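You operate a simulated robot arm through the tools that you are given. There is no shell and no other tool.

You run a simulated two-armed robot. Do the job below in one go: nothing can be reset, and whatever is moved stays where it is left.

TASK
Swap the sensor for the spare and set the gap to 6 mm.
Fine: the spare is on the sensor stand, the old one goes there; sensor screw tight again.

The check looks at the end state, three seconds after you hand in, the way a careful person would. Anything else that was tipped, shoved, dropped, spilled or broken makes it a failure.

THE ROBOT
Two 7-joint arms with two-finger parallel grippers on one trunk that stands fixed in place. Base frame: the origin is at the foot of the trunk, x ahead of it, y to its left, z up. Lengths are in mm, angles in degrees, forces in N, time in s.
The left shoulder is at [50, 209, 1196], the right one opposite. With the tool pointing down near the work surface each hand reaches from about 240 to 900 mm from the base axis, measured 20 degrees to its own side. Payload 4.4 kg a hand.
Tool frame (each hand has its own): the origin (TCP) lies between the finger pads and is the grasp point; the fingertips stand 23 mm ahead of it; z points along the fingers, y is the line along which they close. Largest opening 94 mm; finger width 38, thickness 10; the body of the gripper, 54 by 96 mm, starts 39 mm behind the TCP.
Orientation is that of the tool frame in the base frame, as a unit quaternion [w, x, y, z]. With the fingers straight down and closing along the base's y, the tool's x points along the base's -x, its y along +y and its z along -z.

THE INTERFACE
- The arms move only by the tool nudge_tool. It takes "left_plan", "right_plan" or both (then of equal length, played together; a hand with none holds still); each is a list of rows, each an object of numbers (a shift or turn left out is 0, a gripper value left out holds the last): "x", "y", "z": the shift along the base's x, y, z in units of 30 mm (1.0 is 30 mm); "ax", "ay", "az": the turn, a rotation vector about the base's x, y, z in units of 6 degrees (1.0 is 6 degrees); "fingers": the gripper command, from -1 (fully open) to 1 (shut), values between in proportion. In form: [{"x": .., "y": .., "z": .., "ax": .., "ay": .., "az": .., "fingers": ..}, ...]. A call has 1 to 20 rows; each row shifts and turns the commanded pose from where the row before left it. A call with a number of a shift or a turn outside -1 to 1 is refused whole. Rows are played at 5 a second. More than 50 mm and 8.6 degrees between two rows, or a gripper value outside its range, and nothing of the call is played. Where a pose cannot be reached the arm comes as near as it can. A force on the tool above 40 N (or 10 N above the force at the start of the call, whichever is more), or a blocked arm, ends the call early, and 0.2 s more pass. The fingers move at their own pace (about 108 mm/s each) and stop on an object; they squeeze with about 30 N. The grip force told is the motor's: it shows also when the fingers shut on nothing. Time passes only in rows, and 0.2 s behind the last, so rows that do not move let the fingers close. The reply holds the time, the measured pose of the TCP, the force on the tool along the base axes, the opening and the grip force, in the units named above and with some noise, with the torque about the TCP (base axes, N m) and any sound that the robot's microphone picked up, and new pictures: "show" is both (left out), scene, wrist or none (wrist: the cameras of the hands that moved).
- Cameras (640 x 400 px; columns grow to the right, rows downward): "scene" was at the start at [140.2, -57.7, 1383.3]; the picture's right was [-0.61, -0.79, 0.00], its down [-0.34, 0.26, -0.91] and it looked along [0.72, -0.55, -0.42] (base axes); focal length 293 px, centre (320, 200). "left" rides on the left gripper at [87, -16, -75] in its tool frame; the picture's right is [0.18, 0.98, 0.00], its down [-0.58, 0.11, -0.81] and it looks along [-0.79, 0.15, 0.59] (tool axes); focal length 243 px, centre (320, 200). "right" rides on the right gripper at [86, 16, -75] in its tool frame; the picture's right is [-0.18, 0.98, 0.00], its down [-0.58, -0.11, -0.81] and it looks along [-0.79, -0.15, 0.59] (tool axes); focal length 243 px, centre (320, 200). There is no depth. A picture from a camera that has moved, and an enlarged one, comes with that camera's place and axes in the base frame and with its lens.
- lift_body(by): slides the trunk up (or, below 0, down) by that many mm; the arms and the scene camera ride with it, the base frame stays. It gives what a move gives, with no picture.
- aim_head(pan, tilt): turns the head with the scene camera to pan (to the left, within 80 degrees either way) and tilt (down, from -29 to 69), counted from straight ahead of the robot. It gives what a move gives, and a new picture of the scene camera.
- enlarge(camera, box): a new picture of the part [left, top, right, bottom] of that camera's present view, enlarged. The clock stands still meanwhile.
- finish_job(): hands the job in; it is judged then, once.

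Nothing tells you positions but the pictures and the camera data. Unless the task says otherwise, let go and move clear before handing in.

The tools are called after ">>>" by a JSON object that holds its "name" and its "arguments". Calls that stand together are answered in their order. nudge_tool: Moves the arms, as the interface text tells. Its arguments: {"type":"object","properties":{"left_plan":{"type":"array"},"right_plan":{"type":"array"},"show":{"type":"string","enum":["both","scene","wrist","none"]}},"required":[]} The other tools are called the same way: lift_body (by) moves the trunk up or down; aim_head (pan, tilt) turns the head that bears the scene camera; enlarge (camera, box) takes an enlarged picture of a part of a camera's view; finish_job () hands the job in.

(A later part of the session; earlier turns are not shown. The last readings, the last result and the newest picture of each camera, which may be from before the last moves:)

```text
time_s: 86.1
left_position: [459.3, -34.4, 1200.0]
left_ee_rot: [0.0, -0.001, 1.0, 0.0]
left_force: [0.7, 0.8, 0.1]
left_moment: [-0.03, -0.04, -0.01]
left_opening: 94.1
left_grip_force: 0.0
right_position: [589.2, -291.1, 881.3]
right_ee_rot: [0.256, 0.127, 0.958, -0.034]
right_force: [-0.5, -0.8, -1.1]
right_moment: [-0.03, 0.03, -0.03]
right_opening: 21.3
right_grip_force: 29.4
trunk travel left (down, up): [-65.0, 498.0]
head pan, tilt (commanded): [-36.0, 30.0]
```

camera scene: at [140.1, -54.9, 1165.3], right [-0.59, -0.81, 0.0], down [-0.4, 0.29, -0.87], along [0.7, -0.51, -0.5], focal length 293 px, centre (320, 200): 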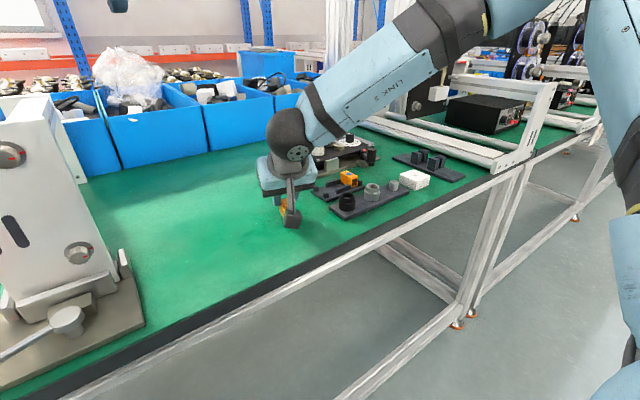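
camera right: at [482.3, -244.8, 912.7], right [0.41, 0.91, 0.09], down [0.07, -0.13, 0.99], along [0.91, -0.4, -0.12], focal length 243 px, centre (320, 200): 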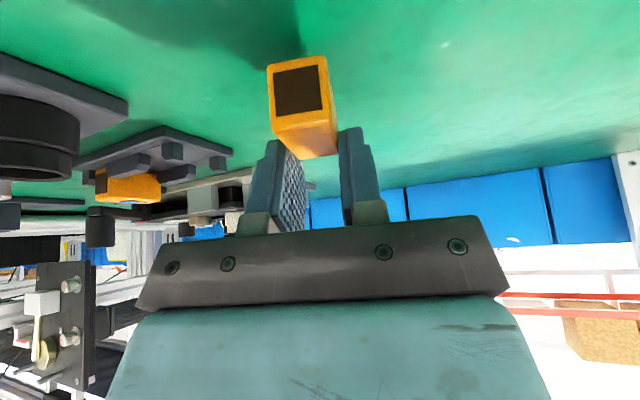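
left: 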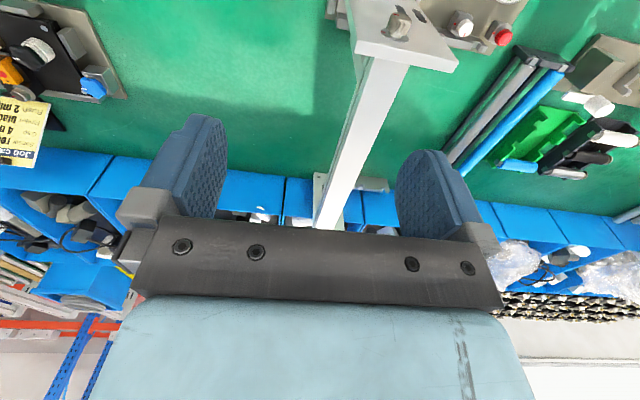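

>>> {"name": "nudge_tool", "arguments": {"right_plan": [{"z": -0.04}, {"z": -0.04}, {"z": -0.04}, {"z": -0.04}, {}], "show": "wrist"}}

```text
time_s: 87.3
left_position: [458.4, -34.0, 1200.0]
left_ee_rot: [0.001, -0.001, 1.0, -0.001]
left_force: [-0.2, -0.8, 0.1]
left_moment: [0.0, 0.0, -0.01]
left_opening: 93.8
left_grip_force: 0.2
right_position: [587.6, -289.1, 879.2]
right_ee_rot: [0.259, 0.126, 0.957, -0.033]
right_force: [4.0, -4.1, 12.6]
right_moment: [-0.08, -0.06, -0.01]
right_opening: 21.2
right_grip_force: 30.3
trunk travel left (down, up): [-65.0, 498.0]
head pan, tilt (commanded): [-36.0, 30.0]
camera right: at [483.0, -244.8, 900.8], right [0.41, 0.91, 0.09], down [0.07, -0.13, 0.99], along [0.91, -0.4, -0.11], focal length 243 px, centre (320, 200)
```

right: 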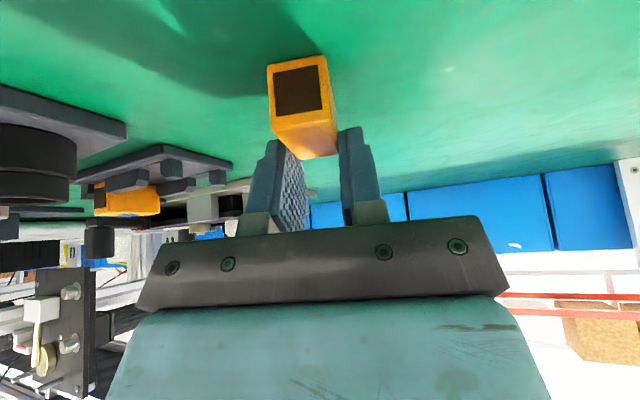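

It touched the bench, at about z 846.5. I'll relieve the pressure, release, and rise to look at it.

>>> {"name": "nudge_tool", "arguments": {"right_plan": [{"z": 0.04}, {"fingers": 0.2}, {}, {"z": 0.3}, {"z": 0.7}, {"z": 0.9}, {"ay": 1, "x": -0.5}, {"ay": 1, "x": -0.5}, {"ay": 1, "x": -0.5}, {}], "show": "both"}}

>>> {"name": "enlarge", "arguments": {"camera": "right", "box": [220, 40, 420, 180]}}

```text
time_s: 89.5
left_position: [459.2, -34.0, 1200.4]
left_ee_rot: [0.0, -0.001, 1.0, -0.001]
left_force: [0.2, 0.5, -0.4]
left_moment: [0.03, -0.04, 0.02]
left_opening: 94.0
left_grip_force: 0.0
right_position: [543.0, -290.0, 936.0]
right_ee_rot: [0.103, 0.12, 0.986, -0.053]
right_force: [0.4, -0.3, -0.6]
right_moment: [-0.02, 0.0, -0.02]
right_opening: 37.6
right_grip_force: 0.1
trunk travel left (down, up): [-65.0, 498.0]
head pan, tilt (commanded): [-36.0, 30.0]
camera scene: at [140.1, -54.8, 1165.3], right [-0.59, -0.81, 0.0], down [-0.4, 0.29, -0.87], along [0.7, -0.51, -0.5], focal length 293 px, centre (320, 200)
camera right: at [449.4, -246.0, 988.8], right [0.42, 0.91, -0.04], down [0.37, -0.13, 0.92], along [0.83, -0.4, -0.39], focal length 243 px, centre (320, 200)
```

scene: 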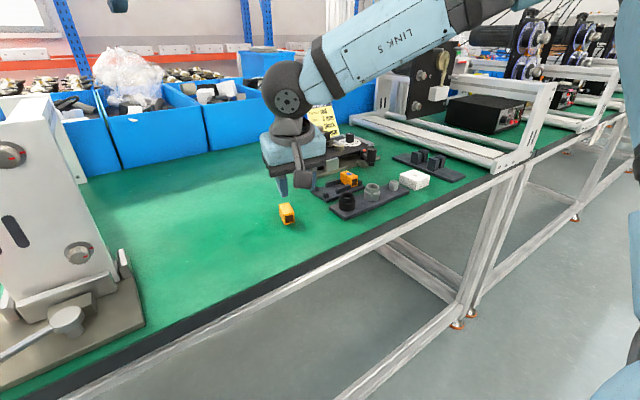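
right: 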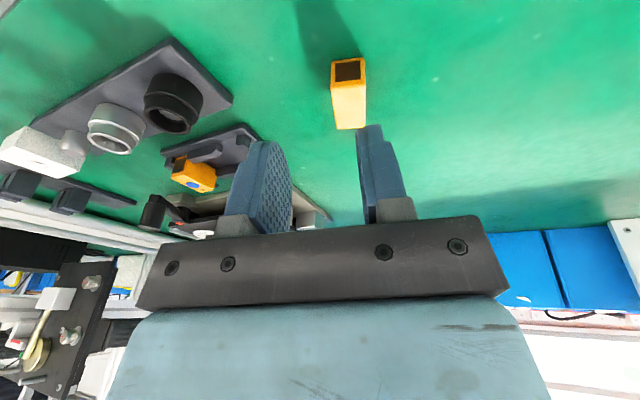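

```text
2.86 times, centred on (320, 110) of right
camera zoom: at [449.4, -246.0, 988.8], right [0.42, 0.91, -0.04], down [0.37, -0.13, 0.92], along [0.83, -0.4, -0.39], focal length 693 px, centre (320, 457)
```

zoom: 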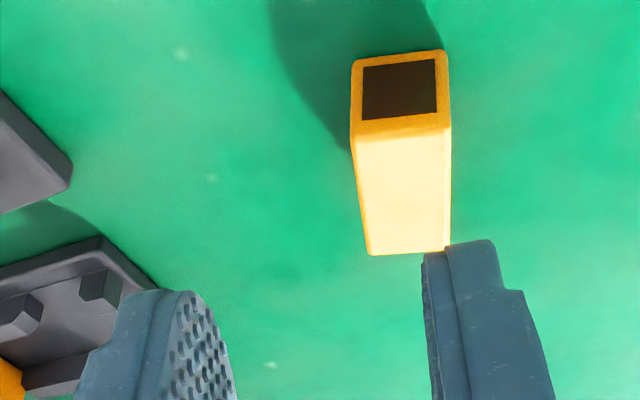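

The sensor stands upside down on open bench, centred at about (568, -284) and turned about -15°. I'll bring the hand upright over it with a wide opening, so that one finger can push near its top edge and tip it towards +y.

>>> {"name": "nudge_tool", "arguments": {"right_plan": [{"ax": 0.63, "ay": 0.92, "fingers": -0.277}, {"ax": 0.62, "ay": 0.91}, {"x": 0.5, "y": 0.35}, {"x": 0.53, "y": 0.34}, {}], "show": "wrist"}}

>>> {"name": "enlarge", "arguments": {"camera": "right", "box": [220, 40, 420, 180]}}

```text
time_s: 90.7
left_position: [460.2, -33.6, 1200.1]
left_ee_rot: [0.0, -0.001, 1.0, 0.0]
left_force: [0.0, 0.0, 0.5]
left_moment: [0.0, -0.01, -0.01]
left_opening: 94.3
left_grip_force: 0.0
right_position: [572.6, -270.9, 936.2]
right_ee_rot: [0.001, 0.12, 0.993, 0.001]
right_force: [-0.2, -0.8, -0.6]
right_moment: [-0.02, -0.01, 0.03]
right_opening: 60.1
right_grip_force: 0.1
trunk travel left (down, up): [-65.0, 498.0]
head pan, tilt (commanded): [-36.0, 30.0]
camera right: at [491.7, -233.8, 1011.8], right [0.41, 0.91, 0.0], down [0.54, -0.24, 0.81], along [0.74, -0.33, -0.59], focal length 243 px, centre (320, 200)
```

right: 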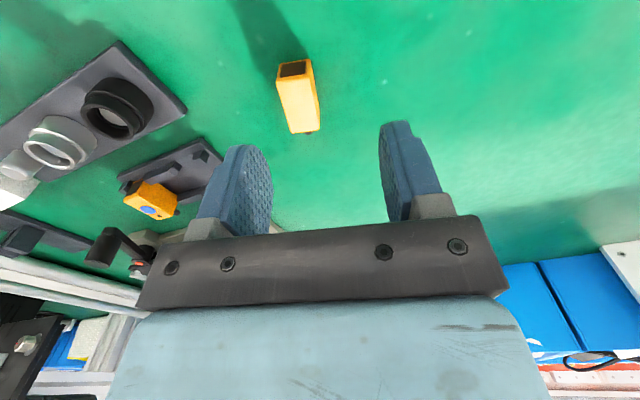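

```text
2.86 times, centred on (320, 110) of right
camera zoom: at [491.7, -233.8, 1011.8], right [0.41, 0.91, 0.0], down [0.54, -0.24, 0.81], along [0.74, -0.33, -0.59], focal length 693 px, centre (320, 457)
```

zoom: 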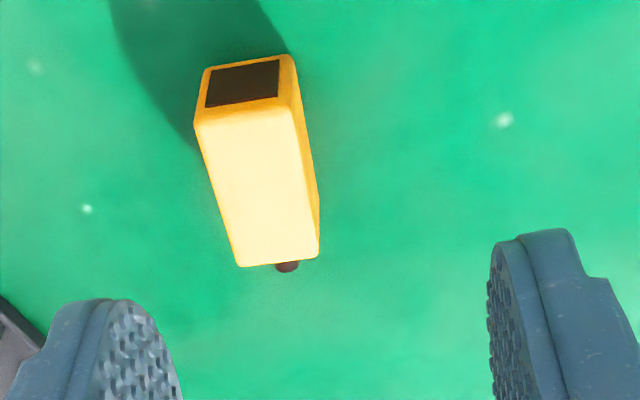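

The hand is upright and aligned. I'll lower it so the fingertips are about 18 mm above the bench, with the -y finger a few mm off the sensor's side.

>>> {"name": "nudge_tool", "arguments": {"right_plan": [{"az": -0.45, "x": 0.08, "y": 0.02}, {"z": -0.6}, {"z": -0.6}, {"z": -0.42}, {}], "show": "both"}}

>>> {"name": "enlarge", "arguments": {"camera": "right", "box": [200, 40, 440, 200]}}

>>> {"name": "enlarge", "arguments": {"camera": "scene", "box": [250, 170, 340, 240]}}

```text
time_s: 91.9
left_position: [460.3, -34.0, 1200.3]
left_ee_rot: [0.0, -0.001, 1.0, 0.0]
left_force: [0.4, -0.1, -0.3]
left_moment: [0.01, -0.02, -0.02]
left_opening: 93.8
left_grip_force: 0.0
right_position: [575.6, -269.9, 887.2]
right_ee_rot: [0.001, 0.144, 0.99, -0.001]
right_force: [0.2, -0.7, 0.3]
right_moment: [0.01, -0.01, 0.0]
right_opening: 60.4
right_grip_force: 0.0
trunk travel left (down, up): [-65.0, 498.0]
head pan, tilt (commanded): [-36.0, 30.0]
camera scene: at [140.0, -54.8, 1165.4], right [-0.59, -0.81, 0.0], down [-0.4, 0.29, -0.87], along [0.7, -0.51, -0.5], focal length 293 px, centre (320, 200)
camera right: at [495.9, -228.8, 961.4], right [0.46, 0.89, 0.0], down [0.53, -0.27, 0.81], along [0.72, -0.37, -0.59], focal length 243 px, centre (320, 200)
```

scene: 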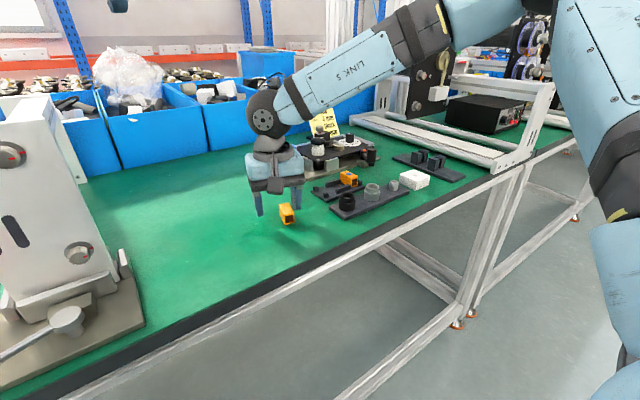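
right: 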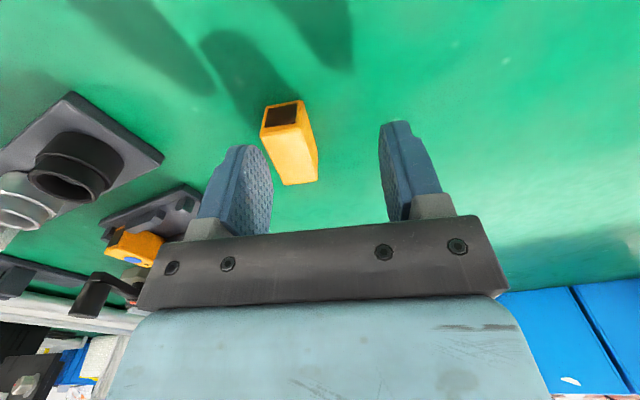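

```text
2.50 times, centred on (320, 120) of right
camera zoom: at [495.9, -228.8, 961.4], right [0.46, 0.89, 0.0], down [0.53, -0.27, 0.81], along [0.72, -0.37, -0.59], focal length 606 px, centre (320, 400)
```

zoom: 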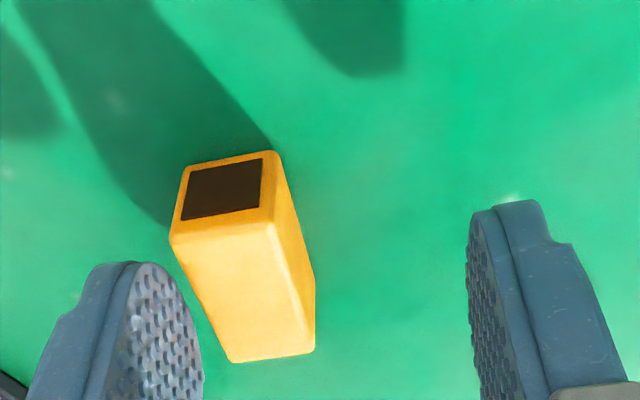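

```text
5.71 times, centred on (295, 205) of scene
camera zoom: at [140.0, -54.8, 1165.4], right [-0.59, -0.81, 0.0], down [-0.4, 0.29, -0.87], along [0.7, -0.51, -0.5], focal length 1674 px, centre (463, 171)
```

zoom: 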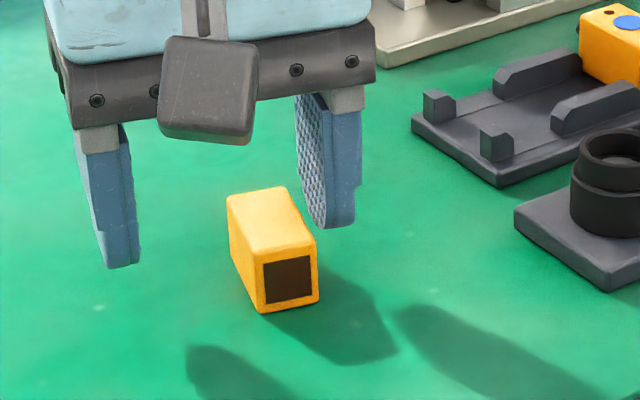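

The -y finger is beside the sensor's top. I'll push slowly towards +y to tip it.

>>> {"name": "nudge_tool", "arguments": {"right_plan": [{"x": 0.028, "y": 0.096}, {"x": 0.028, "y": 0.096}, {"x": 0.028, "y": 0.096}, {"x": 0.028, "y": 0.096}, {}], "show": "scene"}}

>>> {"name": "enlarge", "arguments": {"camera": "scene", "box": [250, 170, 340, 240]}}

```text
time_s: 93.1
left_position: [459.6, -34.9, 1199.9]
left_ee_rot: [0.0, -0.001, 1.0, 0.0]
left_force: [-0.2, -0.3, 0.8]
left_moment: [-0.02, 0.02, 0.02]
left_opening: 94.0
left_grip_force: 0.0
right_position: [578.6, -257.6, 887.2]
right_ee_rot: [0.001, 0.143, 0.99, -0.001]
right_force: [0.7, 0.2, 0.0]
right_moment: [-0.03, 0.01, -0.04]
right_opening: 60.1
right_grip_force: 0.2
trunk travel left (down, up): [-65.0, 498.0]
head pan, tilt (commanded): [-36.0, 30.0]
camera scene: at [140.1, -54.9, 1165.3], right [-0.59, -0.81, 0.0], down [-0.4, 0.29, -0.87], along [0.7, -0.51, -0.5], focal length 293 px, centre (320, 200)
```

scene: 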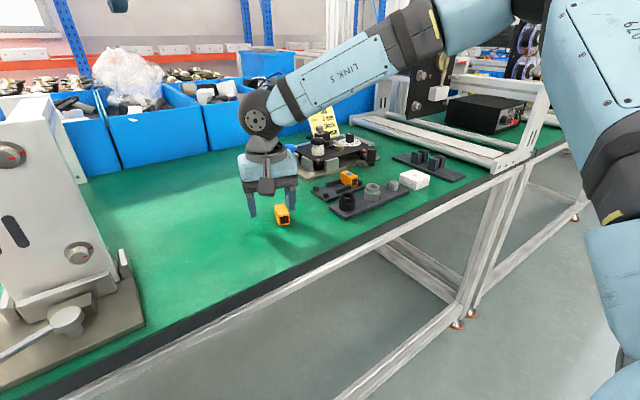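

```text
5.71 times, centred on (295, 205) of scene
camera zoom: at [140.1, -54.9, 1165.3], right [-0.59, -0.81, 0.0], down [-0.4, 0.29, -0.87], along [0.7, -0.51, -0.5], focal length 1674 px, centre (463, 171)
```

zoom: 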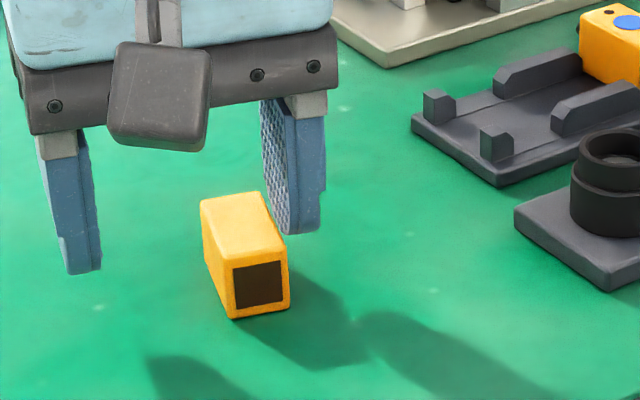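

Pushing only slides it, so friction with the bench is low. Instead I'll grip it shallowly by its upper edge, lift, roll the hand about 60°, and let it settle onto the next face as the fingers withdraw. First I'll centre over it and grip.

>>> {"name": "nudge_tool", "arguments": {"right_plan": [{"x": -0.093, "y": -0.315}, {"x": -0.093, "y": -0.315}, {"z": -0.2}, {}, {"fingers": 0.3}, {"fingers": 1}, {}, {}], "show": "both"}}

>>> {"name": "enlarge", "arguments": {"camera": "scene", "box": [250, 170, 340, 240]}}

```text
time_s: 94.9
left_position: [460.2, -34.5, 1200.2]
left_ee_rot: [0.0, -0.001, 1.0, 0.0]
left_force: [-0.6, 0.1, 0.6]
left_moment: [0.05, 0.02, -0.01]
left_opening: 93.9
left_grip_force: 0.1
right_position: [574.3, -277.8, 879.9]
right_ee_rot: [0.0, 0.144, 0.99, 0.0]
right_force: [0.1, 0.2, 0.1]
right_moment: [-0.01, 0.0, 0.01]
right_opening: 20.8
right_grip_force: 29.9
trunk travel left (down, up): [-65.0, 498.0]
head pan, tilt (commanded): [-36.0, 30.0]
camera scene: at [140.2, -54.9, 1165.3], right [-0.59, -0.81, 0.0], down [-0.4, 0.29, -0.87], along [0.7, -0.51, -0.5], focal length 293 px, centre (320, 200)
camera right: at [494.5, -236.5, 955.8], right [0.46, 0.89, 0.0], down [0.53, -0.27, 0.81], along [0.72, -0.37, -0.59], focal length 243 px, centre (320, 200)
```

scene: 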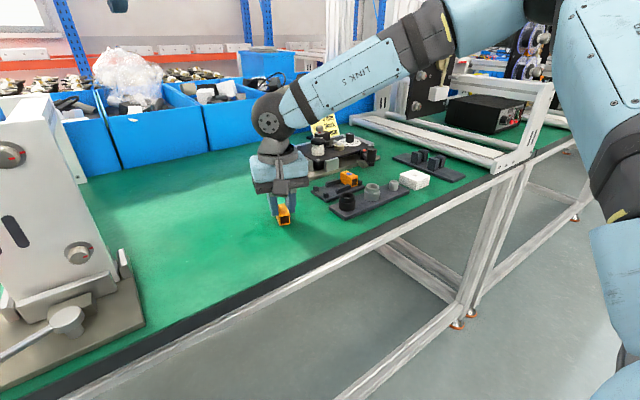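
right: 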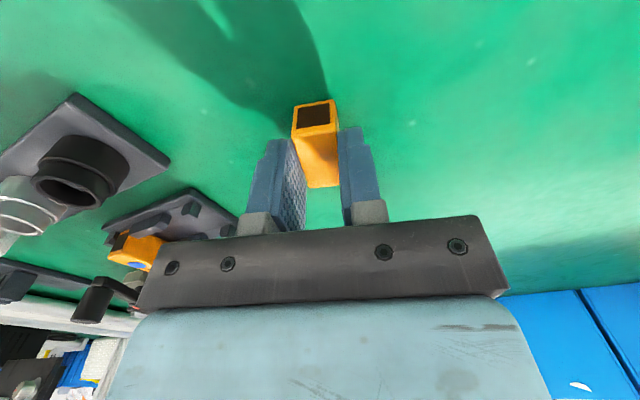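

```text
5.71 times, centred on (295, 205) of scene
camera zoom: at [140.2, -54.9, 1165.3], right [-0.59, -0.81, 0.0], down [-0.4, 0.29, -0.87], along [0.7, -0.51, -0.5], focal length 1674 px, centre (463, 171)
```

zoom: 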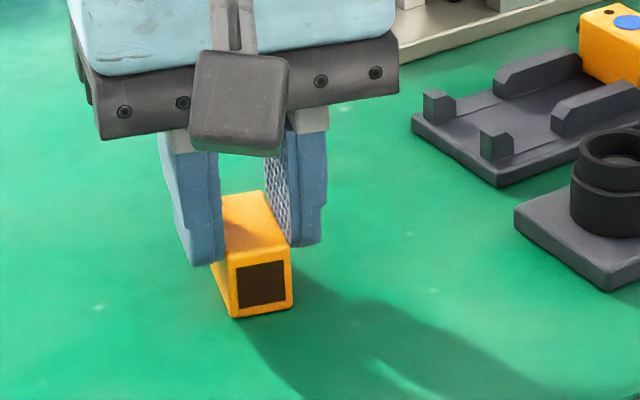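

Gripped with a shallow hold. I'll lift, move a bit further left, and roll the hand about 63° about the sensor's long axis.

>>> {"name": "nudge_tool", "arguments": {"right_plan": [{"z": 0.2}, {"z": 0.4}, {"z": 0.5}, {"z": 0.5, "y": 0.3}, {"y": 0.5}, {"y": 0.5}, {"y": 0.4}, {"ax": 0.84, "ay": -0.249}, {"ax": 0.84, "ay": -0.249}, {"ax": 0.84, "ay": -0.249}, {"ax": 0.84, "ay": -0.249}, {"ax": 0.84, "ay": -0.249}, {"ax": 0.84, "ay": -0.249}, {"ax": 0.84, "ay": -0.249}, {"ax": 0.84, "ay": -0.249}, {"ax": 0.84, "ay": -0.249}, {"ax": 0.84, "ay": -0.249}, {"ax": 0.84, "ay": -0.249}, {"ax": 0.84, "ay": -0.249}, {}], "show": "both"}}

>>> {"name": "enlarge", "arguments": {"camera": "scene", "box": [210, 150, 330, 250]}}

```text
time_s: 99.1
left_position: [460.4, -34.4, 1200.4]
left_ee_rot: [-0.001, 0.0, 1.0, 0.0]
left_force: [-0.2, 0.3, -0.6]
left_moment: [0.03, -0.01, 0.01]
left_opening: 94.1
left_grip_force: 0.1
right_position: [573.4, -225.5, 930.2]
right_ee_rot: [0.076, 0.123, 0.843, 0.519]
right_force: [-0.8, 0.4, -0.4]
right_moment: [-0.01, 0.01, 0.02]
right_opening: 21.0
right_grip_force: 29.6
trunk travel left (down, up): [-65.0, 498.0]
head pan, tilt (commanded): [-36.0, 30.0]
camera scene: at [140.1, -54.8, 1165.4], right [-0.59, -0.81, 0.0], down [-0.4, 0.29, -0.87], along [0.7, -0.51, -0.5], focal length 293 px, centre (320, 200)
camera right: at [472.8, -256.5, 978.7], right [0.3, 0.37, 0.88], down [0.34, -0.9, 0.27], along [0.89, 0.22, -0.4], focal length 243 px, centre (320, 200)
```

scene: 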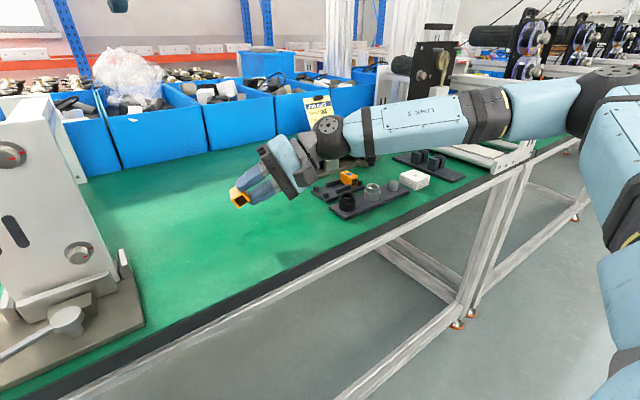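
right: 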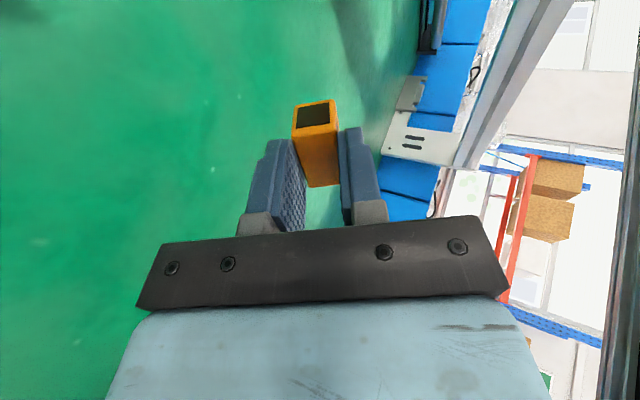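

```text
4.00 times, centred on (270, 200) of scene
camera zoom: at [140.1, -54.8, 1165.4], right [-0.59, -0.81, 0.0], down [-0.4, 0.29, -0.87], along [0.7, -0.51, -0.5], focal length 1172 px, centre (520, 200)
```

zoom: 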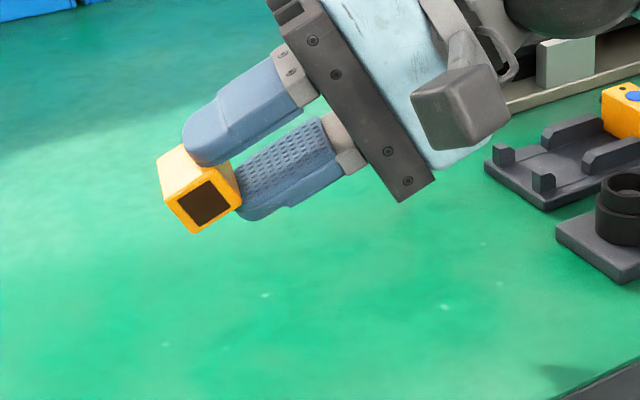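

The sensor is rolled about 63° and protrudes from the fingertips. I'll lower it to just above the bench.

>>> {"name": "nudge_tool", "arguments": {"right_plan": [{"z": -0.5}, {"z": -0.5}, {"z": -0.4}, {"z": -0.25}, {}], "show": "scene"}}

>>> {"name": "enlarge", "arguments": {"camera": "scene", "box": [210, 160, 330, 260]}}

```text
time_s: 100.3
left_position: [460.7, -34.5, 1201.2]
left_ee_rot: [0.0, 0.0, 1.0, 0.0]
left_force: [0.6, 0.2, 0.0]
left_moment: [-0.01, 0.01, -0.03]
left_opening: 93.9
left_grip_force: 0.0
right_position: [573.4, -225.2, 879.9]
right_ee_rot: [0.076, 0.122, 0.843, 0.518]
right_force: [0.5, 0.6, -1.6]
right_moment: [-0.06, 0.02, -0.01]
right_opening: 20.9
right_grip_force: 30.1
trunk travel left (down, up): [-65.0, 498.0]
head pan, tilt (commanded): [-36.0, 30.0]
camera scene: at [140.2, -54.9, 1165.3], right [-0.59, -0.81, 0.0], down [-0.4, 0.29, -0.87], along [0.7, -0.51, -0.5], focal length 293 px, centre (320, 200)
```

scene: 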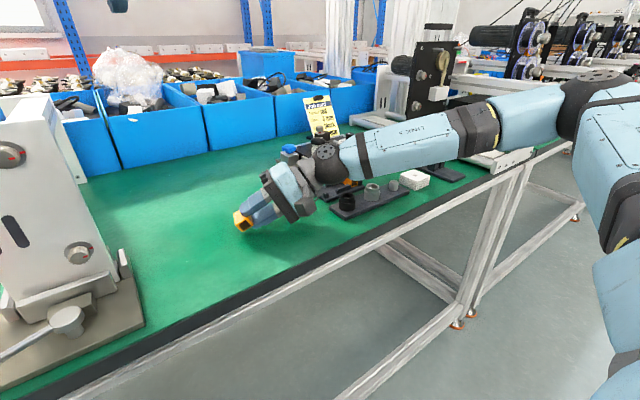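

```text
4.00 times, centred on (270, 210) of scene
camera zoom: at [140.2, -54.9, 1165.3], right [-0.59, -0.81, 0.0], down [-0.4, 0.29, -0.87], along [0.7, -0.51, -0.5], focal length 1172 px, centre (520, 160)
```

zoom: 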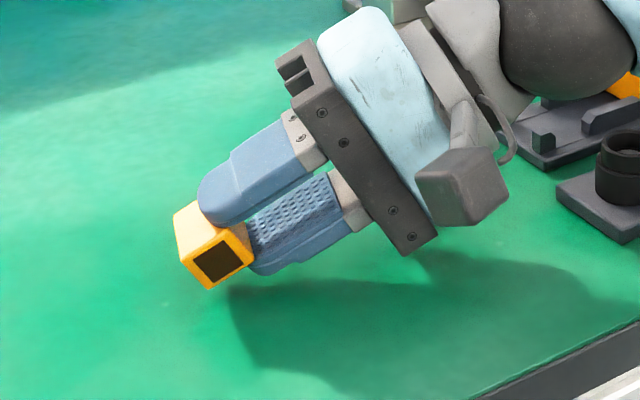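

Close to the bench now, and the wrist still clears the roller stand. Lowering the last few mm in small steps.

>>> {"name": "nudge_tool", "arguments": {"right_plan": [{"z": -0.05}, {"z": -0.05}, {}], "show": "none"}}

```text
time_s: 101.1
left_position: [460.5, -33.5, 1200.1]
left_ee_rot: [0.0, -0.001, 1.0, 0.0]
left_force: [0.4, -0.4, 0.7]
left_moment: [-0.02, 0.0, 0.04]
left_opening: 94.0
left_grip_force: 0.1
right_position: [573.3, -225.2, 876.4]
right_ee_rot: [0.075, 0.123, 0.843, 0.518]
right_force: [-0.4, -0.9, 0.2]
right_moment: [-0.01, 0.04, 0.02]
right_opening: 20.8
right_grip_force: 29.3
trunk travel left (down, up): [-65.0, 498.0]
head pan, tilt (commanded): [-36.0, 30.0]
```

>>> {"name": "nudge_tool", "arguments": {"right_plan": [{"z": -0.04}, {"z": -0.04}, {"z": -0.04}, {}], "show": "scene"}}

>>> {"name": "enlarge", "arguments": {"camera": "scene", "box": [220, 180, 300, 250]}}

```text
time_s: 102.1
left_position: [459.9, -33.7, 1200.1]
left_ee_rot: [0.001, -0.001, 1.0, 0.0]
left_force: [0.2, -0.3, 0.7]
left_moment: [-0.02, 0.0, -0.01]
left_opening: 94.0
left_grip_force: 0.1
right_position: [573.8, -225.5, 873.8]
right_ee_rot: [0.075, 0.123, 0.843, 0.518]
right_force: [-1.0, 0.4, 0.2]
right_moment: [0.01, 0.01, -0.01]
right_opening: 20.8
right_grip_force: 29.9
trunk travel left (down, up): [-65.0, 498.0]
head pan, tilt (commanded): [-36.0, 30.0]
camera scene: at [140.2, -54.9, 1165.3], right [-0.59, -0.81, 0.0], down [-0.4, 0.29, -0.87], along [0.7, -0.51, -0.5], focal length 293 px, centre (320, 200)
```

scene: 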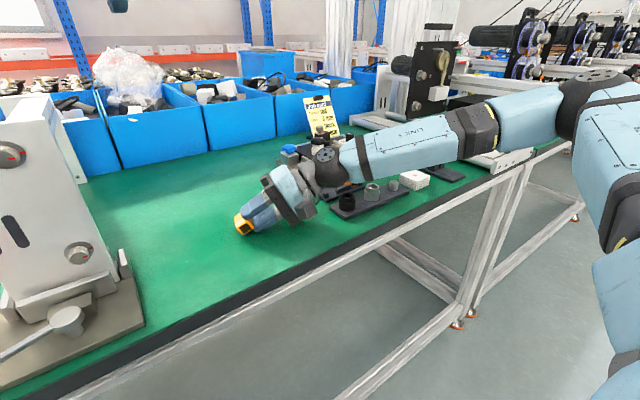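

```text
5.71 times, centred on (260, 215) of scene
camera zoom: at [140.2, -54.9, 1165.3], right [-0.59, -0.81, 0.0], down [-0.4, 0.29, -0.87], along [0.7, -0.51, -0.5], focal length 1674 px, centre (663, 114)
```

zoom: 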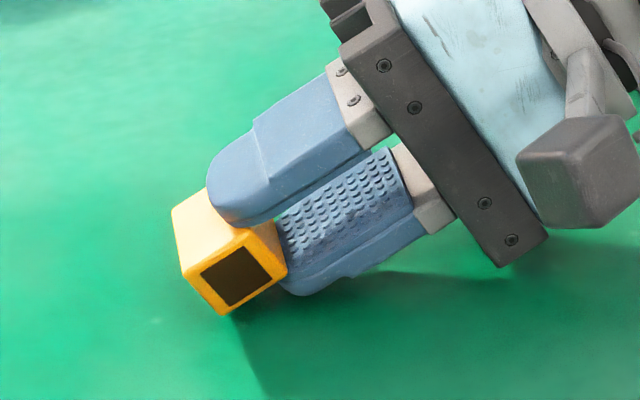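

The lower edge of the sensor is about 2 mm above the bench. I'll open slightly and withdraw the fingers along their own axis so that it settles on its side.

>>> {"name": "nudge_tool", "arguments": {"right_plan": [{"z": 0.03, "fingers": 0.45}, {}, {"x": -0.051, "y": -0.171, "z": 0.091}, {"x": -0.051, "y": -0.171, "z": 0.091}, {"x": -0.051, "y": -0.171, "z": 0.091}, {"x": -0.051, "y": -0.171, "z": 0.091}, {"x": -0.051, "y": -0.171, "z": 0.091}, {"x": -0.051, "y": -0.171, "z": 0.091}, {"x": -0.051, "y": -0.171, "z": 0.091}, {}], "show": "scene"}}

>>> {"name": "enlarge", "arguments": {"camera": "scene", "box": [220, 180, 300, 250]}}

```text
time_s: 104.3
left_position: [460.7, -33.9, 1199.9]
left_ee_rot: [0.0, -0.001, 1.0, 0.0]
left_force: [-0.5, -1.0, 0.7]
left_moment: [0.02, 0.02, 0.02]
left_opening: 93.6
left_grip_force: 0.0
right_position: [562.3, -260.6, 893.6]
right_ee_rot: [0.075, 0.122, 0.843, 0.518]
right_force: [-0.4, 0.2, 0.0]
right_moment: [0.01, -0.04, 0.02]
right_opening: 25.8
right_grip_force: 0.1
trunk travel left (down, up): [-65.0, 498.0]
head pan, tilt (commanded): [-36.0, 30.0]
camera scene: at [140.2, -54.9, 1165.3], right [-0.59, -0.81, 0.0], down [-0.4, 0.29, -0.87], along [0.7, -0.51, -0.5], focal length 293 px, centre (320, 200)
```

scene: 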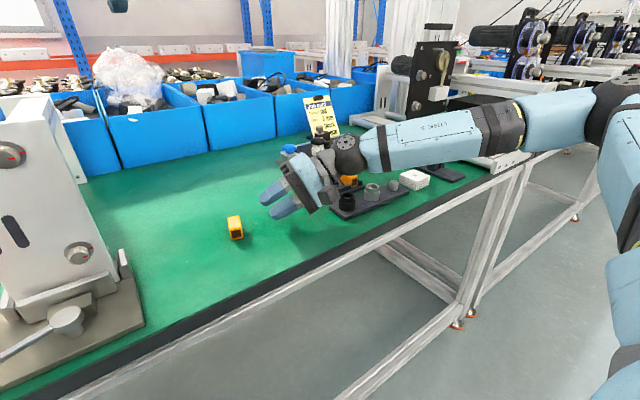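

```text
5.71 times, centred on (260, 215) of scene
camera zoom: at [140.2, -54.9, 1165.3], right [-0.59, -0.81, 0.0], down [-0.4, 0.29, -0.87], along [0.7, -0.51, -0.5], focal length 1674 px, centre (663, 114)
```

zoom: 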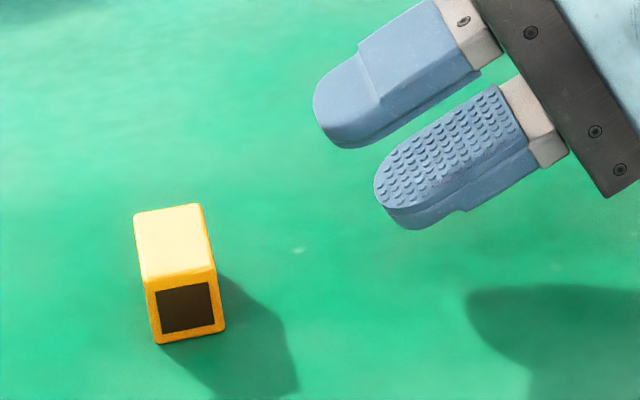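

It settled flat. I'll look closely to see which face is up now.

>>> {"name": "enlarge", "arguments": {"camera": "scene", "box": [222, 205, 252, 245]}}

>>> {"name": "nudge_tool", "arguments": {"right_plan": [{"z": 0.5, "ax": -0.84, "ay": 0.249}, {"z": 0.5, "ax": -0.84, "ay": 0.249}, {"z": 0.5, "ax": -0.84, "ay": 0.249}, {"ax": -0.84, "ay": 0.249}, {"ax": -0.84, "ay": 0.249}, {"ax": -0.84, "ay": 0.249}, {"ax": -0.84, "ay": 0.249, "y": 0.4}, {"ax": -0.84, "ay": 0.249, "y": 0.6}, {"ax": -0.84, "ay": 0.249, "y": 0.6, "x": -0.3}, {"ax": -0.84, "ay": 0.249, "y": 0.6, "x": -0.5}, {"ax": -0.84, "ay": 0.249, "x": -0.5}, {"ax": -0.84, "ay": 0.249, "x": -0.5}, {}], "show": "wrist"}}

```text
10.00 times, centred on (237, 225) of scene
camera zoom: at [140.2, -54.9, 1165.3], right [-0.59, -0.81, 0.0], down [-0.4, 0.29, -0.87], along [0.7, -0.51, -0.5], focal length 2929 px, centre (1150, -50)
```

zoom: 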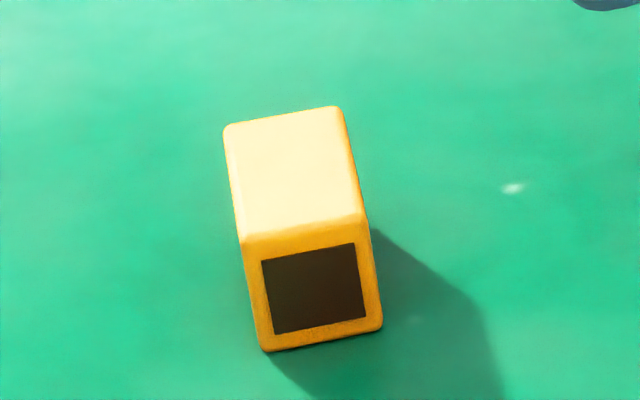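

```text
time_s: 107.1
left_position: [460.3, -35.7, 1200.5]
left_ee_rot: [0.0, -0.001, 1.0, 0.0]
left_force: [-0.1, -0.1, 0.6]
left_moment: [0.02, -0.01, -0.01]
left_opening: 93.8
left_grip_force: 0.0
right_position: [509.7, -195.6, 939.3]
right_ee_rot: [0.001, 0.143, 0.99, 0.0]
right_force: [0.6, 0.0, -0.9]
right_moment: [0.0, 0.03, -0.01]
right_opening: 25.7
right_grip_force: 0.1
trunk travel left (down, up): [-65.0, 498.0]
head pan, tilt (commanded): [-36.0, 30.0]
camera right: at [430.3, -154.1, 1013.2], right [0.46, 0.89, 0.0], down [0.53, -0.27, 0.81], along [0.72, -0.37, -0.59], focal length 243 px, centre (320, 200)
```

right: 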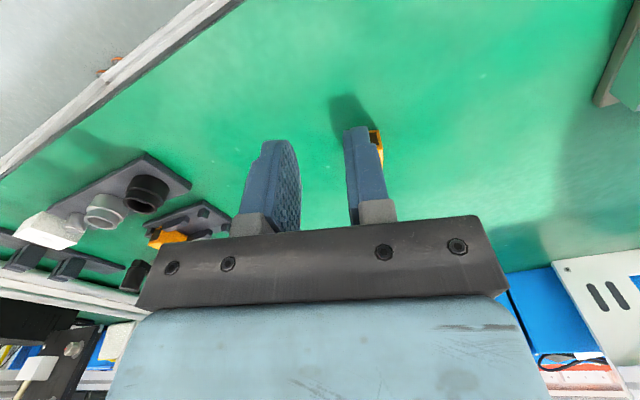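

I can't tell yet which face is down, and the finger hides the sensor from the wrist camera. I'll shift the hand sideways for a clear view.

>>> {"name": "nudge_tool", "arguments": {"right_plan": [{"y": 0.8, "fingers": -0.1}, {"y": 0.8}, {"y": 0.4}, {}], "show": "wrist"}}

>>> {"name": "enlarge", "arguments": {"camera": "right", "box": [240, 90, 340, 190]}}

```text
time_s: 108.1
left_position: [460.7, -34.6, 1200.5]
left_ee_rot: [0.0, -0.001, 1.0, 0.0]
left_force: [0.7, 0.5, -1.0]
left_moment: [0.03, 0.0, -0.01]
left_opening: 93.8
left_grip_force: 0.1
right_position: [509.3, -133.0, 938.0]
right_ee_rot: [0.0, 0.144, 0.99, 0.001]
right_force: [0.0, 0.2, -0.7]
right_moment: [0.0, 0.02, 0.01]
right_opening: 51.7
right_grip_force: 0.0
trunk travel left (down, up): [-65.0, 498.0]
head pan, tilt (commanded): [-36.0, 30.0]
camera right: at [430.0, -92.3, 1013.2], right [0.46, 0.89, 0.0], down [0.52, -0.27, 0.81], along [0.72, -0.37, -0.59], focal length 243 px, centre (320, 200)
```

right: 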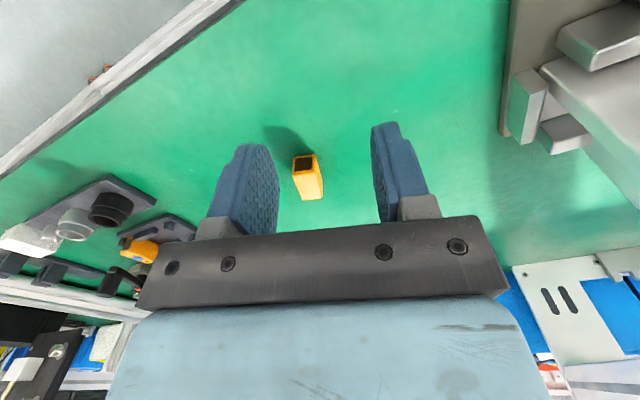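

```text
4.00 times, centred on (290, 140) of right
camera zoom: at [430.0, -92.3, 1013.2], right [0.46, 0.89, 0.0], down [0.52, -0.27, 0.81], along [0.72, -0.37, -0.59], focal length 970 px, centre (440, 440)
```

zoom: 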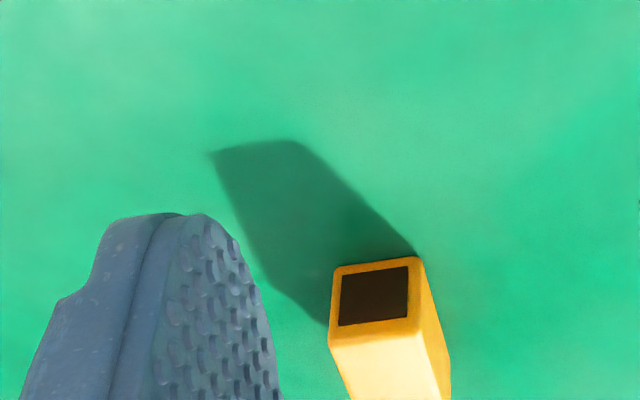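

No dot on the visible sides, so it tipped back and is still upside down. A cleaner way is a hand-to-hand transfer. The right hand holds it by the underside end, and the left hand grips it from the dot end in mid-air. The left then sets it down the right way up. First I'll reposition over it for the right-hand grip.

>>> {"name": "nudge_tool", "arguments": {"right_plan": [{"x": 0.6, "y": -0.6}, {"x": 0.6, "y": -0.6}, {"x": 0.6, "y": -0.5}, {}], "show": "wrist"}}

>>> {"name": "enlarge", "arguments": {"camera": "right", "box": [240, 60, 400, 160]}}

```text
time_s: 109.1
left_position: [461.0, -34.9, 1200.5]
left_ee_rot: [0.0, -0.001, 1.0, 0.0]
left_force: [-0.6, 0.2, -1.1]
left_moment: [0.01, 0.02, -0.01]
left_opening: 94.1
left_grip_force: 0.1
right_position: [564.4, -186.3, 938.3]
right_ee_rot: [0.001, 0.143, 0.99, 0.001]
right_force: [0.9, -0.6, 0.2]
right_moment: [0.02, 0.02, -0.02]
right_opening: 51.6
right_grip_force: 0.2
trunk travel left (down, up): [-65.0, 498.0]
head pan, tilt (commanded): [-36.0, 30.0]
camera right: at [484.5, -144.9, 1012.8], right [0.46, 0.89, 0.0], down [0.53, -0.27, 0.81], along [0.72, -0.37, -0.59], focal length 243 px, centre (320, 200)
```

right: 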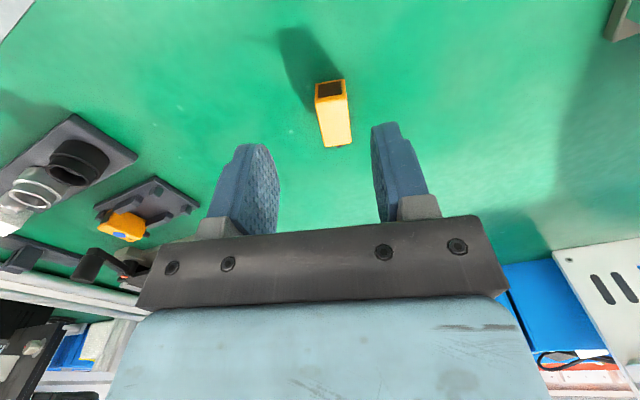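

```text
4.00 times, centred on (320, 110) of right
camera zoom: at [484.5, -144.9, 1012.8], right [0.46, 0.89, 0.0], down [0.53, -0.27, 0.81], along [0.72, -0.37, -0.59], focal length 970 px, centre (320, 560)
```

zoom: 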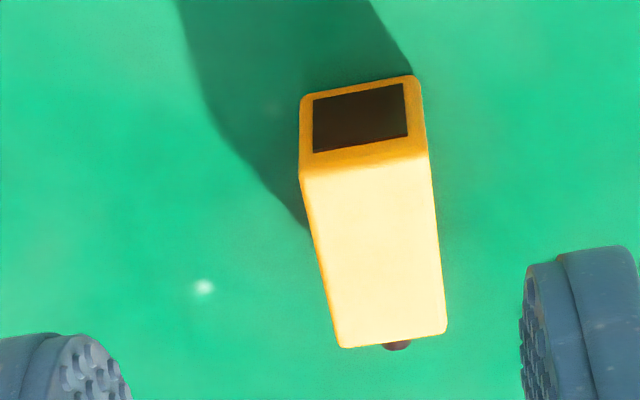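

The sensor is at (583, -183), turned -16.5°, matching the hand. I'll lower, take a shallow grip of about 11 mm, and lift.

>>> {"name": "nudge_tool", "arguments": {"right_plan": [{"x": 0.34, "y": 0.02}, {"x": 0.34, "y": 0.025, "z": -0.4}, {"z": -0.6}, {"z": -0.6}, {"z": -0.26}, {}, {"fingers": 0.3}, {"fingers": 1}, {}, {}], "show": "scene"}}

>>> {"name": "enlarge", "arguments": {"camera": "scene", "box": [200, 170, 290, 250]}}

```text
time_s: 111.3
left_position: [459.7, -34.0, 1201.2]
left_ee_rot: [0.0, -0.001, 1.0, 0.0]
left_force: [0.3, -0.2, 0.2]
left_moment: [0.01, 0.02, -0.03]
left_opening: 93.9
left_grip_force: 0.1
right_position: [584.3, -185.2, 883.2]
right_ee_rot: [0.001, 0.143, 0.99, 0.0]
right_force: [-0.2, -0.2, 0.1]
right_moment: [0.0, 0.03, 0.01]
right_opening: 21.0
right_grip_force: 30.0
trunk travel left (down, up): [-65.0, 498.0]
head pan, tilt (commanded): [-36.0, 30.0]
camera scene: at [140.2, -54.9, 1165.3], right [-0.59, -0.81, 0.0], down [-0.4, 0.29, -0.87], along [0.7, -0.51, -0.5], focal length 293 px, centre (320, 200)
```

scene: 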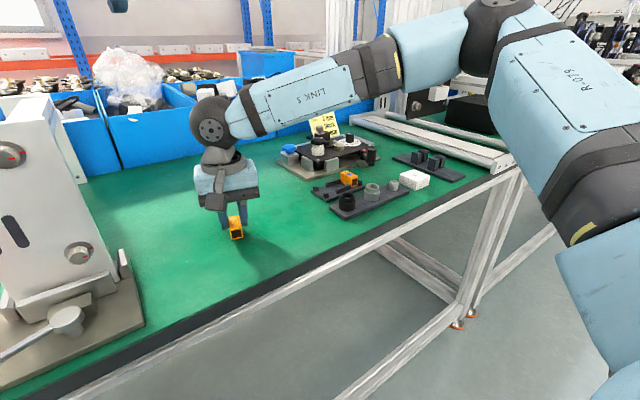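

```text
5.00 times, centred on (245, 210) of scene
camera zoom: at [140.2, -54.9, 1165.3], right [-0.59, -0.81, 0.0], down [-0.4, 0.29, -0.87], along [0.7, -0.51, -0.5], focal length 1464 px, centre (695, 150)
```

zoom: 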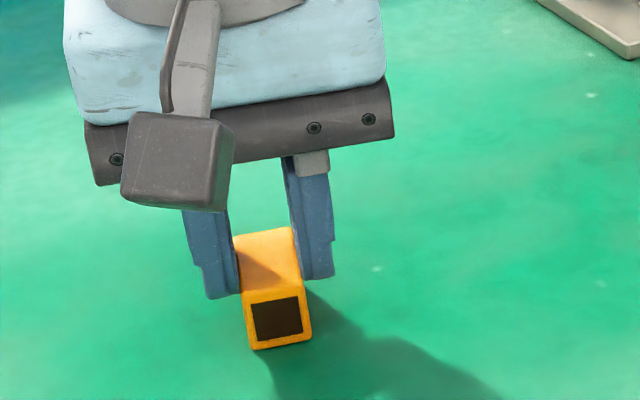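

Gripped. I'll lift the sensor slowly to a meeting point in front of the robot and square the yaw on the way.

>>> {"name": "nudge_tool", "arguments": {"right_plan": [{"z": 0.2}, {"z": 0.35}, {"z": 0.45, "x": -0.2}, {"z": 0.5, "x": -0.4, "az": 0.25, "y": 0.05}, {"z": 0.5, "x": -0.4, "az": 0.25, "y": 0.05}, {"z": 0.5, "x": -0.4, "az": 0.25, "y": 0.05}, {"z": 0.5, "x": -0.4, "az": 0.25, "y": 0.05}, {"z": 0.5, "x": -0.4, "az": 0.25, "y": 0.05}, {"z": 0.5, "x": -0.4, "az": 0.25, "y": 0.05}, {"z": 0.5, "x": -0.4, "az": 0.25, "y": 0.05}, {"z": 0.5, "x": -0.4, "az": 0.25, "y": 0.05}, {"z": 0.4, "x": -0.4, "az": 0.25, "y": 0.05}, {"z": 0.15, "x": -0.4, "az": 0.25, "y": 0.05}, {"x": -0.4, "az": 0.25}, {"x": -0.3}, {}], "show": "scene"}}

```text
time_s: 114.7
left_position: [460.8, -34.2, 1200.0]
left_ee_rot: [0.0, -0.001, 1.0, 0.0]
left_force: [-0.1, 0.1, 0.3]
left_moment: [0.0, -0.01, 0.01]
left_opening: 93.8
left_grip_force: 0.1
right_position: [436.4, -169.9, 1048.7]
right_ee_rot: [0.001, 0.0, 1.0, 0.0]
right_force: [0.3, 0.1, -0.6]
right_moment: [-0.01, -0.01, 0.01]
right_opening: 20.8
right_grip_force: 30.2
trunk travel left (down, up): [-65.0, 498.0]
head pan, tilt (commanded): [-36.0, 30.0]
camera scene: at [140.2, -54.9, 1165.3], right [-0.59, -0.81, 0.0], down [-0.4, 0.29, -0.87], along [0.7, -0.51, -0.5], focal length 293 px, centre (320, 200)
```

scene: 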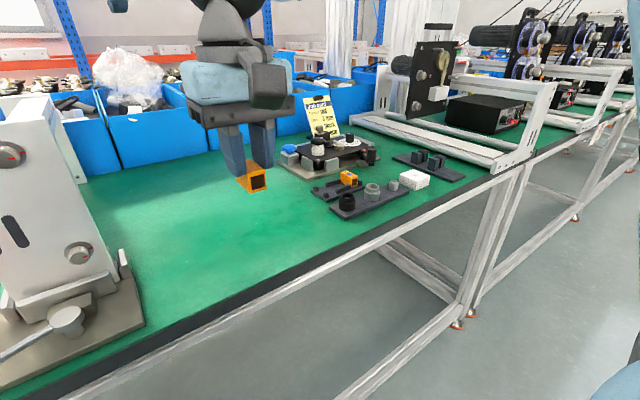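

Now I'll roll the right hand 90° so it points left (+y) with the sensor's dot end facing out.

>>> {"name": "nudge_tool", "arguments": {"right_plan": [{"ax": 0.75}, {"ax": 0.75}, {"ax": 0.75}, {"ax": 0.75}, {"ax": 0.75}, {"ax": 0.75}, {"ax": 0.75}, {"ax": 0.75}, {"ax": 0.75}, {"ax": 0.75}, {"ax": 0.75}, {"ax": 0.75}, {"ax": 0.75}, {"ax": 0.75}, {"ax": 0.75}, {"ax": 0.75}, {"ax": 0.75}, {"ax": 0.75}, {"ax": 0.75}, {"ax": 0.75}], "show": "both"}}

>>> {"name": "enlarge", "arguments": {"camera": "scene", "box": [140, 60, 340, 220]}}

```text
time_s: 118.9
left_position: [460.2, -32.2, 1201.3]
left_ee_rot: [0.0, -0.001, 1.0, 0.0]
left_force: [-0.1, -0.7, 0.9]
left_moment: [0.0, -0.01, 0.0]
left_opening: 93.9
left_grip_force: 0.1
right_position: [429.9, -176.9, 1071.3]
right_ee_rot: [0.0, 0.004, 0.712, 0.702]
right_force: [-0.2, 0.1, 0.0]
right_moment: [0.0, 0.0, 0.01]
right_opening: 20.9
right_grip_force: 29.5
right hand out of reach, approached as far as the arm can: row 20
trunk travel left (down, up): [-65.0, 498.0]
head pan, tilt (commanded): [-36.0, 30.0]
camera scene: at [139.7, -54.7, 1165.4], right [-0.59, -0.81, 0.0], down [-0.4, 0.29, -0.87], along [0.7, -0.51, -0.5], focal length 293 px, centre (320, 200)
camera right: at [341.3, -249.6, 1090.5], right [0.19, 0.01, 0.98], down [0.58, -0.81, -0.1], along [0.79, 0.59, -0.16], focal length 243 px, centre (320, 200)
```

scene: 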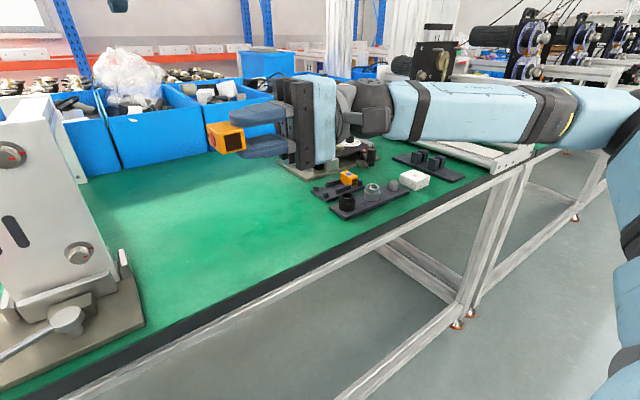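
right: 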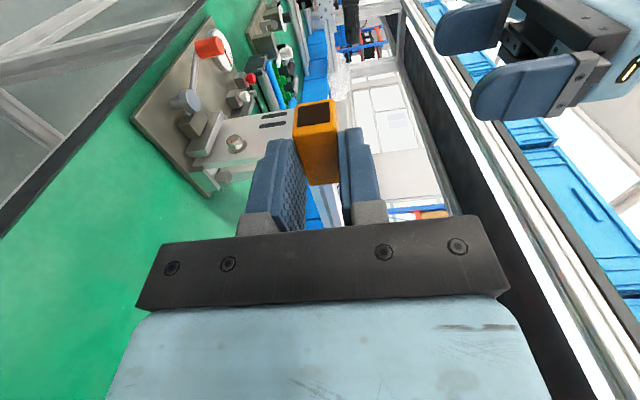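

```text
2.50 times, centred on (240, 140) of scene
camera zoom: at [139.7, -54.7, 1165.4], right [-0.59, -0.81, 0.0], down [-0.4, 0.29, -0.87], along [0.7, -0.51, -0.5], focal length 732 px, centre (520, 350)
```

zoom: 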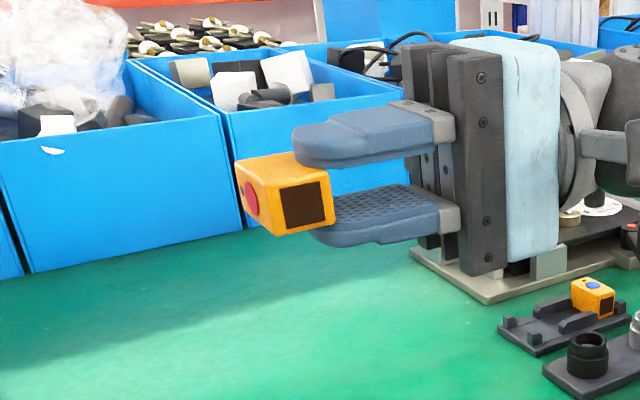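

The red dot faces out towards +y, as intended. Now I'll roll the left hand -90° so it points right (-y), staying well clear for now.

>>> {"name": "nudge_tool", "arguments": {"left_plan": [{"ax": -0.75, "y": 0.2}, {"ax": -0.75, "y": 0.2}, {"ax": -0.75, "y": 0.2}, {"ax": -0.75, "y": 0.2}, {"ax": -0.75, "y": 0.2}, {"ax": -0.75, "x": -0.2}, {"ax": -0.75, "x": -0.2}, {"ax": -0.75, "x": -0.2}, {"ax": -0.75, "x": -0.2}, {"ax": -0.75, "x": -0.2}, {"ax": -0.75}, {"ax": -0.75}, {"ax": -0.75}, {"ax": -0.75}, {"ax": -0.75}, {"ax": -0.75}, {"ax": -0.75}, {"ax": -0.75}, {"ax": -0.75}, {"ax": -0.75}], "show": "both"}}

```text
time_s: 123.1
left_position: [421.9, -9.3, 1213.6]
left_ee_rot: [0.01, 0.007, 0.708, -0.706]
left_force: [0.5, 0.0, -0.1]
left_moment: [0.03, -0.02, 0.02]
left_opening: 94.1
left_grip_force: 0.1
right_position: [425.0, -180.6, 1077.7]
right_ee_rot: [0.002, 0.003, 0.71, 0.704]
right_force: [-0.8, -0.1, 0.4]
right_moment: [-0.01, 0.01, -0.02]
right_opening: 20.8
right_grip_force: 30.0
trunk travel left (down, up): [-65.0, 498.0]
head pan, tilt (commanded): [-36.0, 30.0]
camera scene: at [135.4, -59.4, 1169.3], right [-0.59, -0.81, -0.01], down [-0.4, 0.3, -0.87], along [0.7, -0.51, -0.5], focal length 293 px, centre (320, 200)
camera left: at [333.6, 66.6, 1226.4], right [-0.16, 0.0, -0.99], down [0.58, 0.81, -0.09], along [0.8, -0.59, -0.13], focal length 243 px, centre (320, 200)
```

scene: 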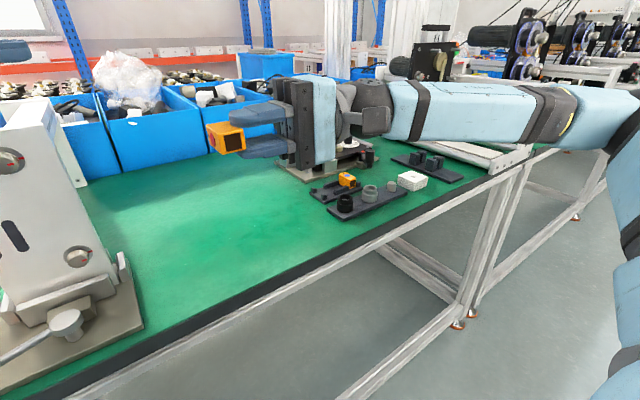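
left: 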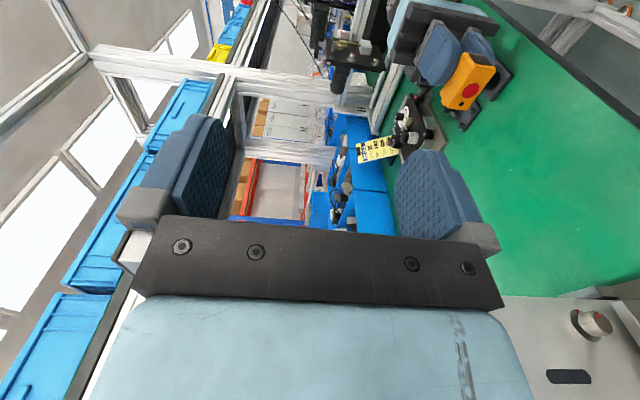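

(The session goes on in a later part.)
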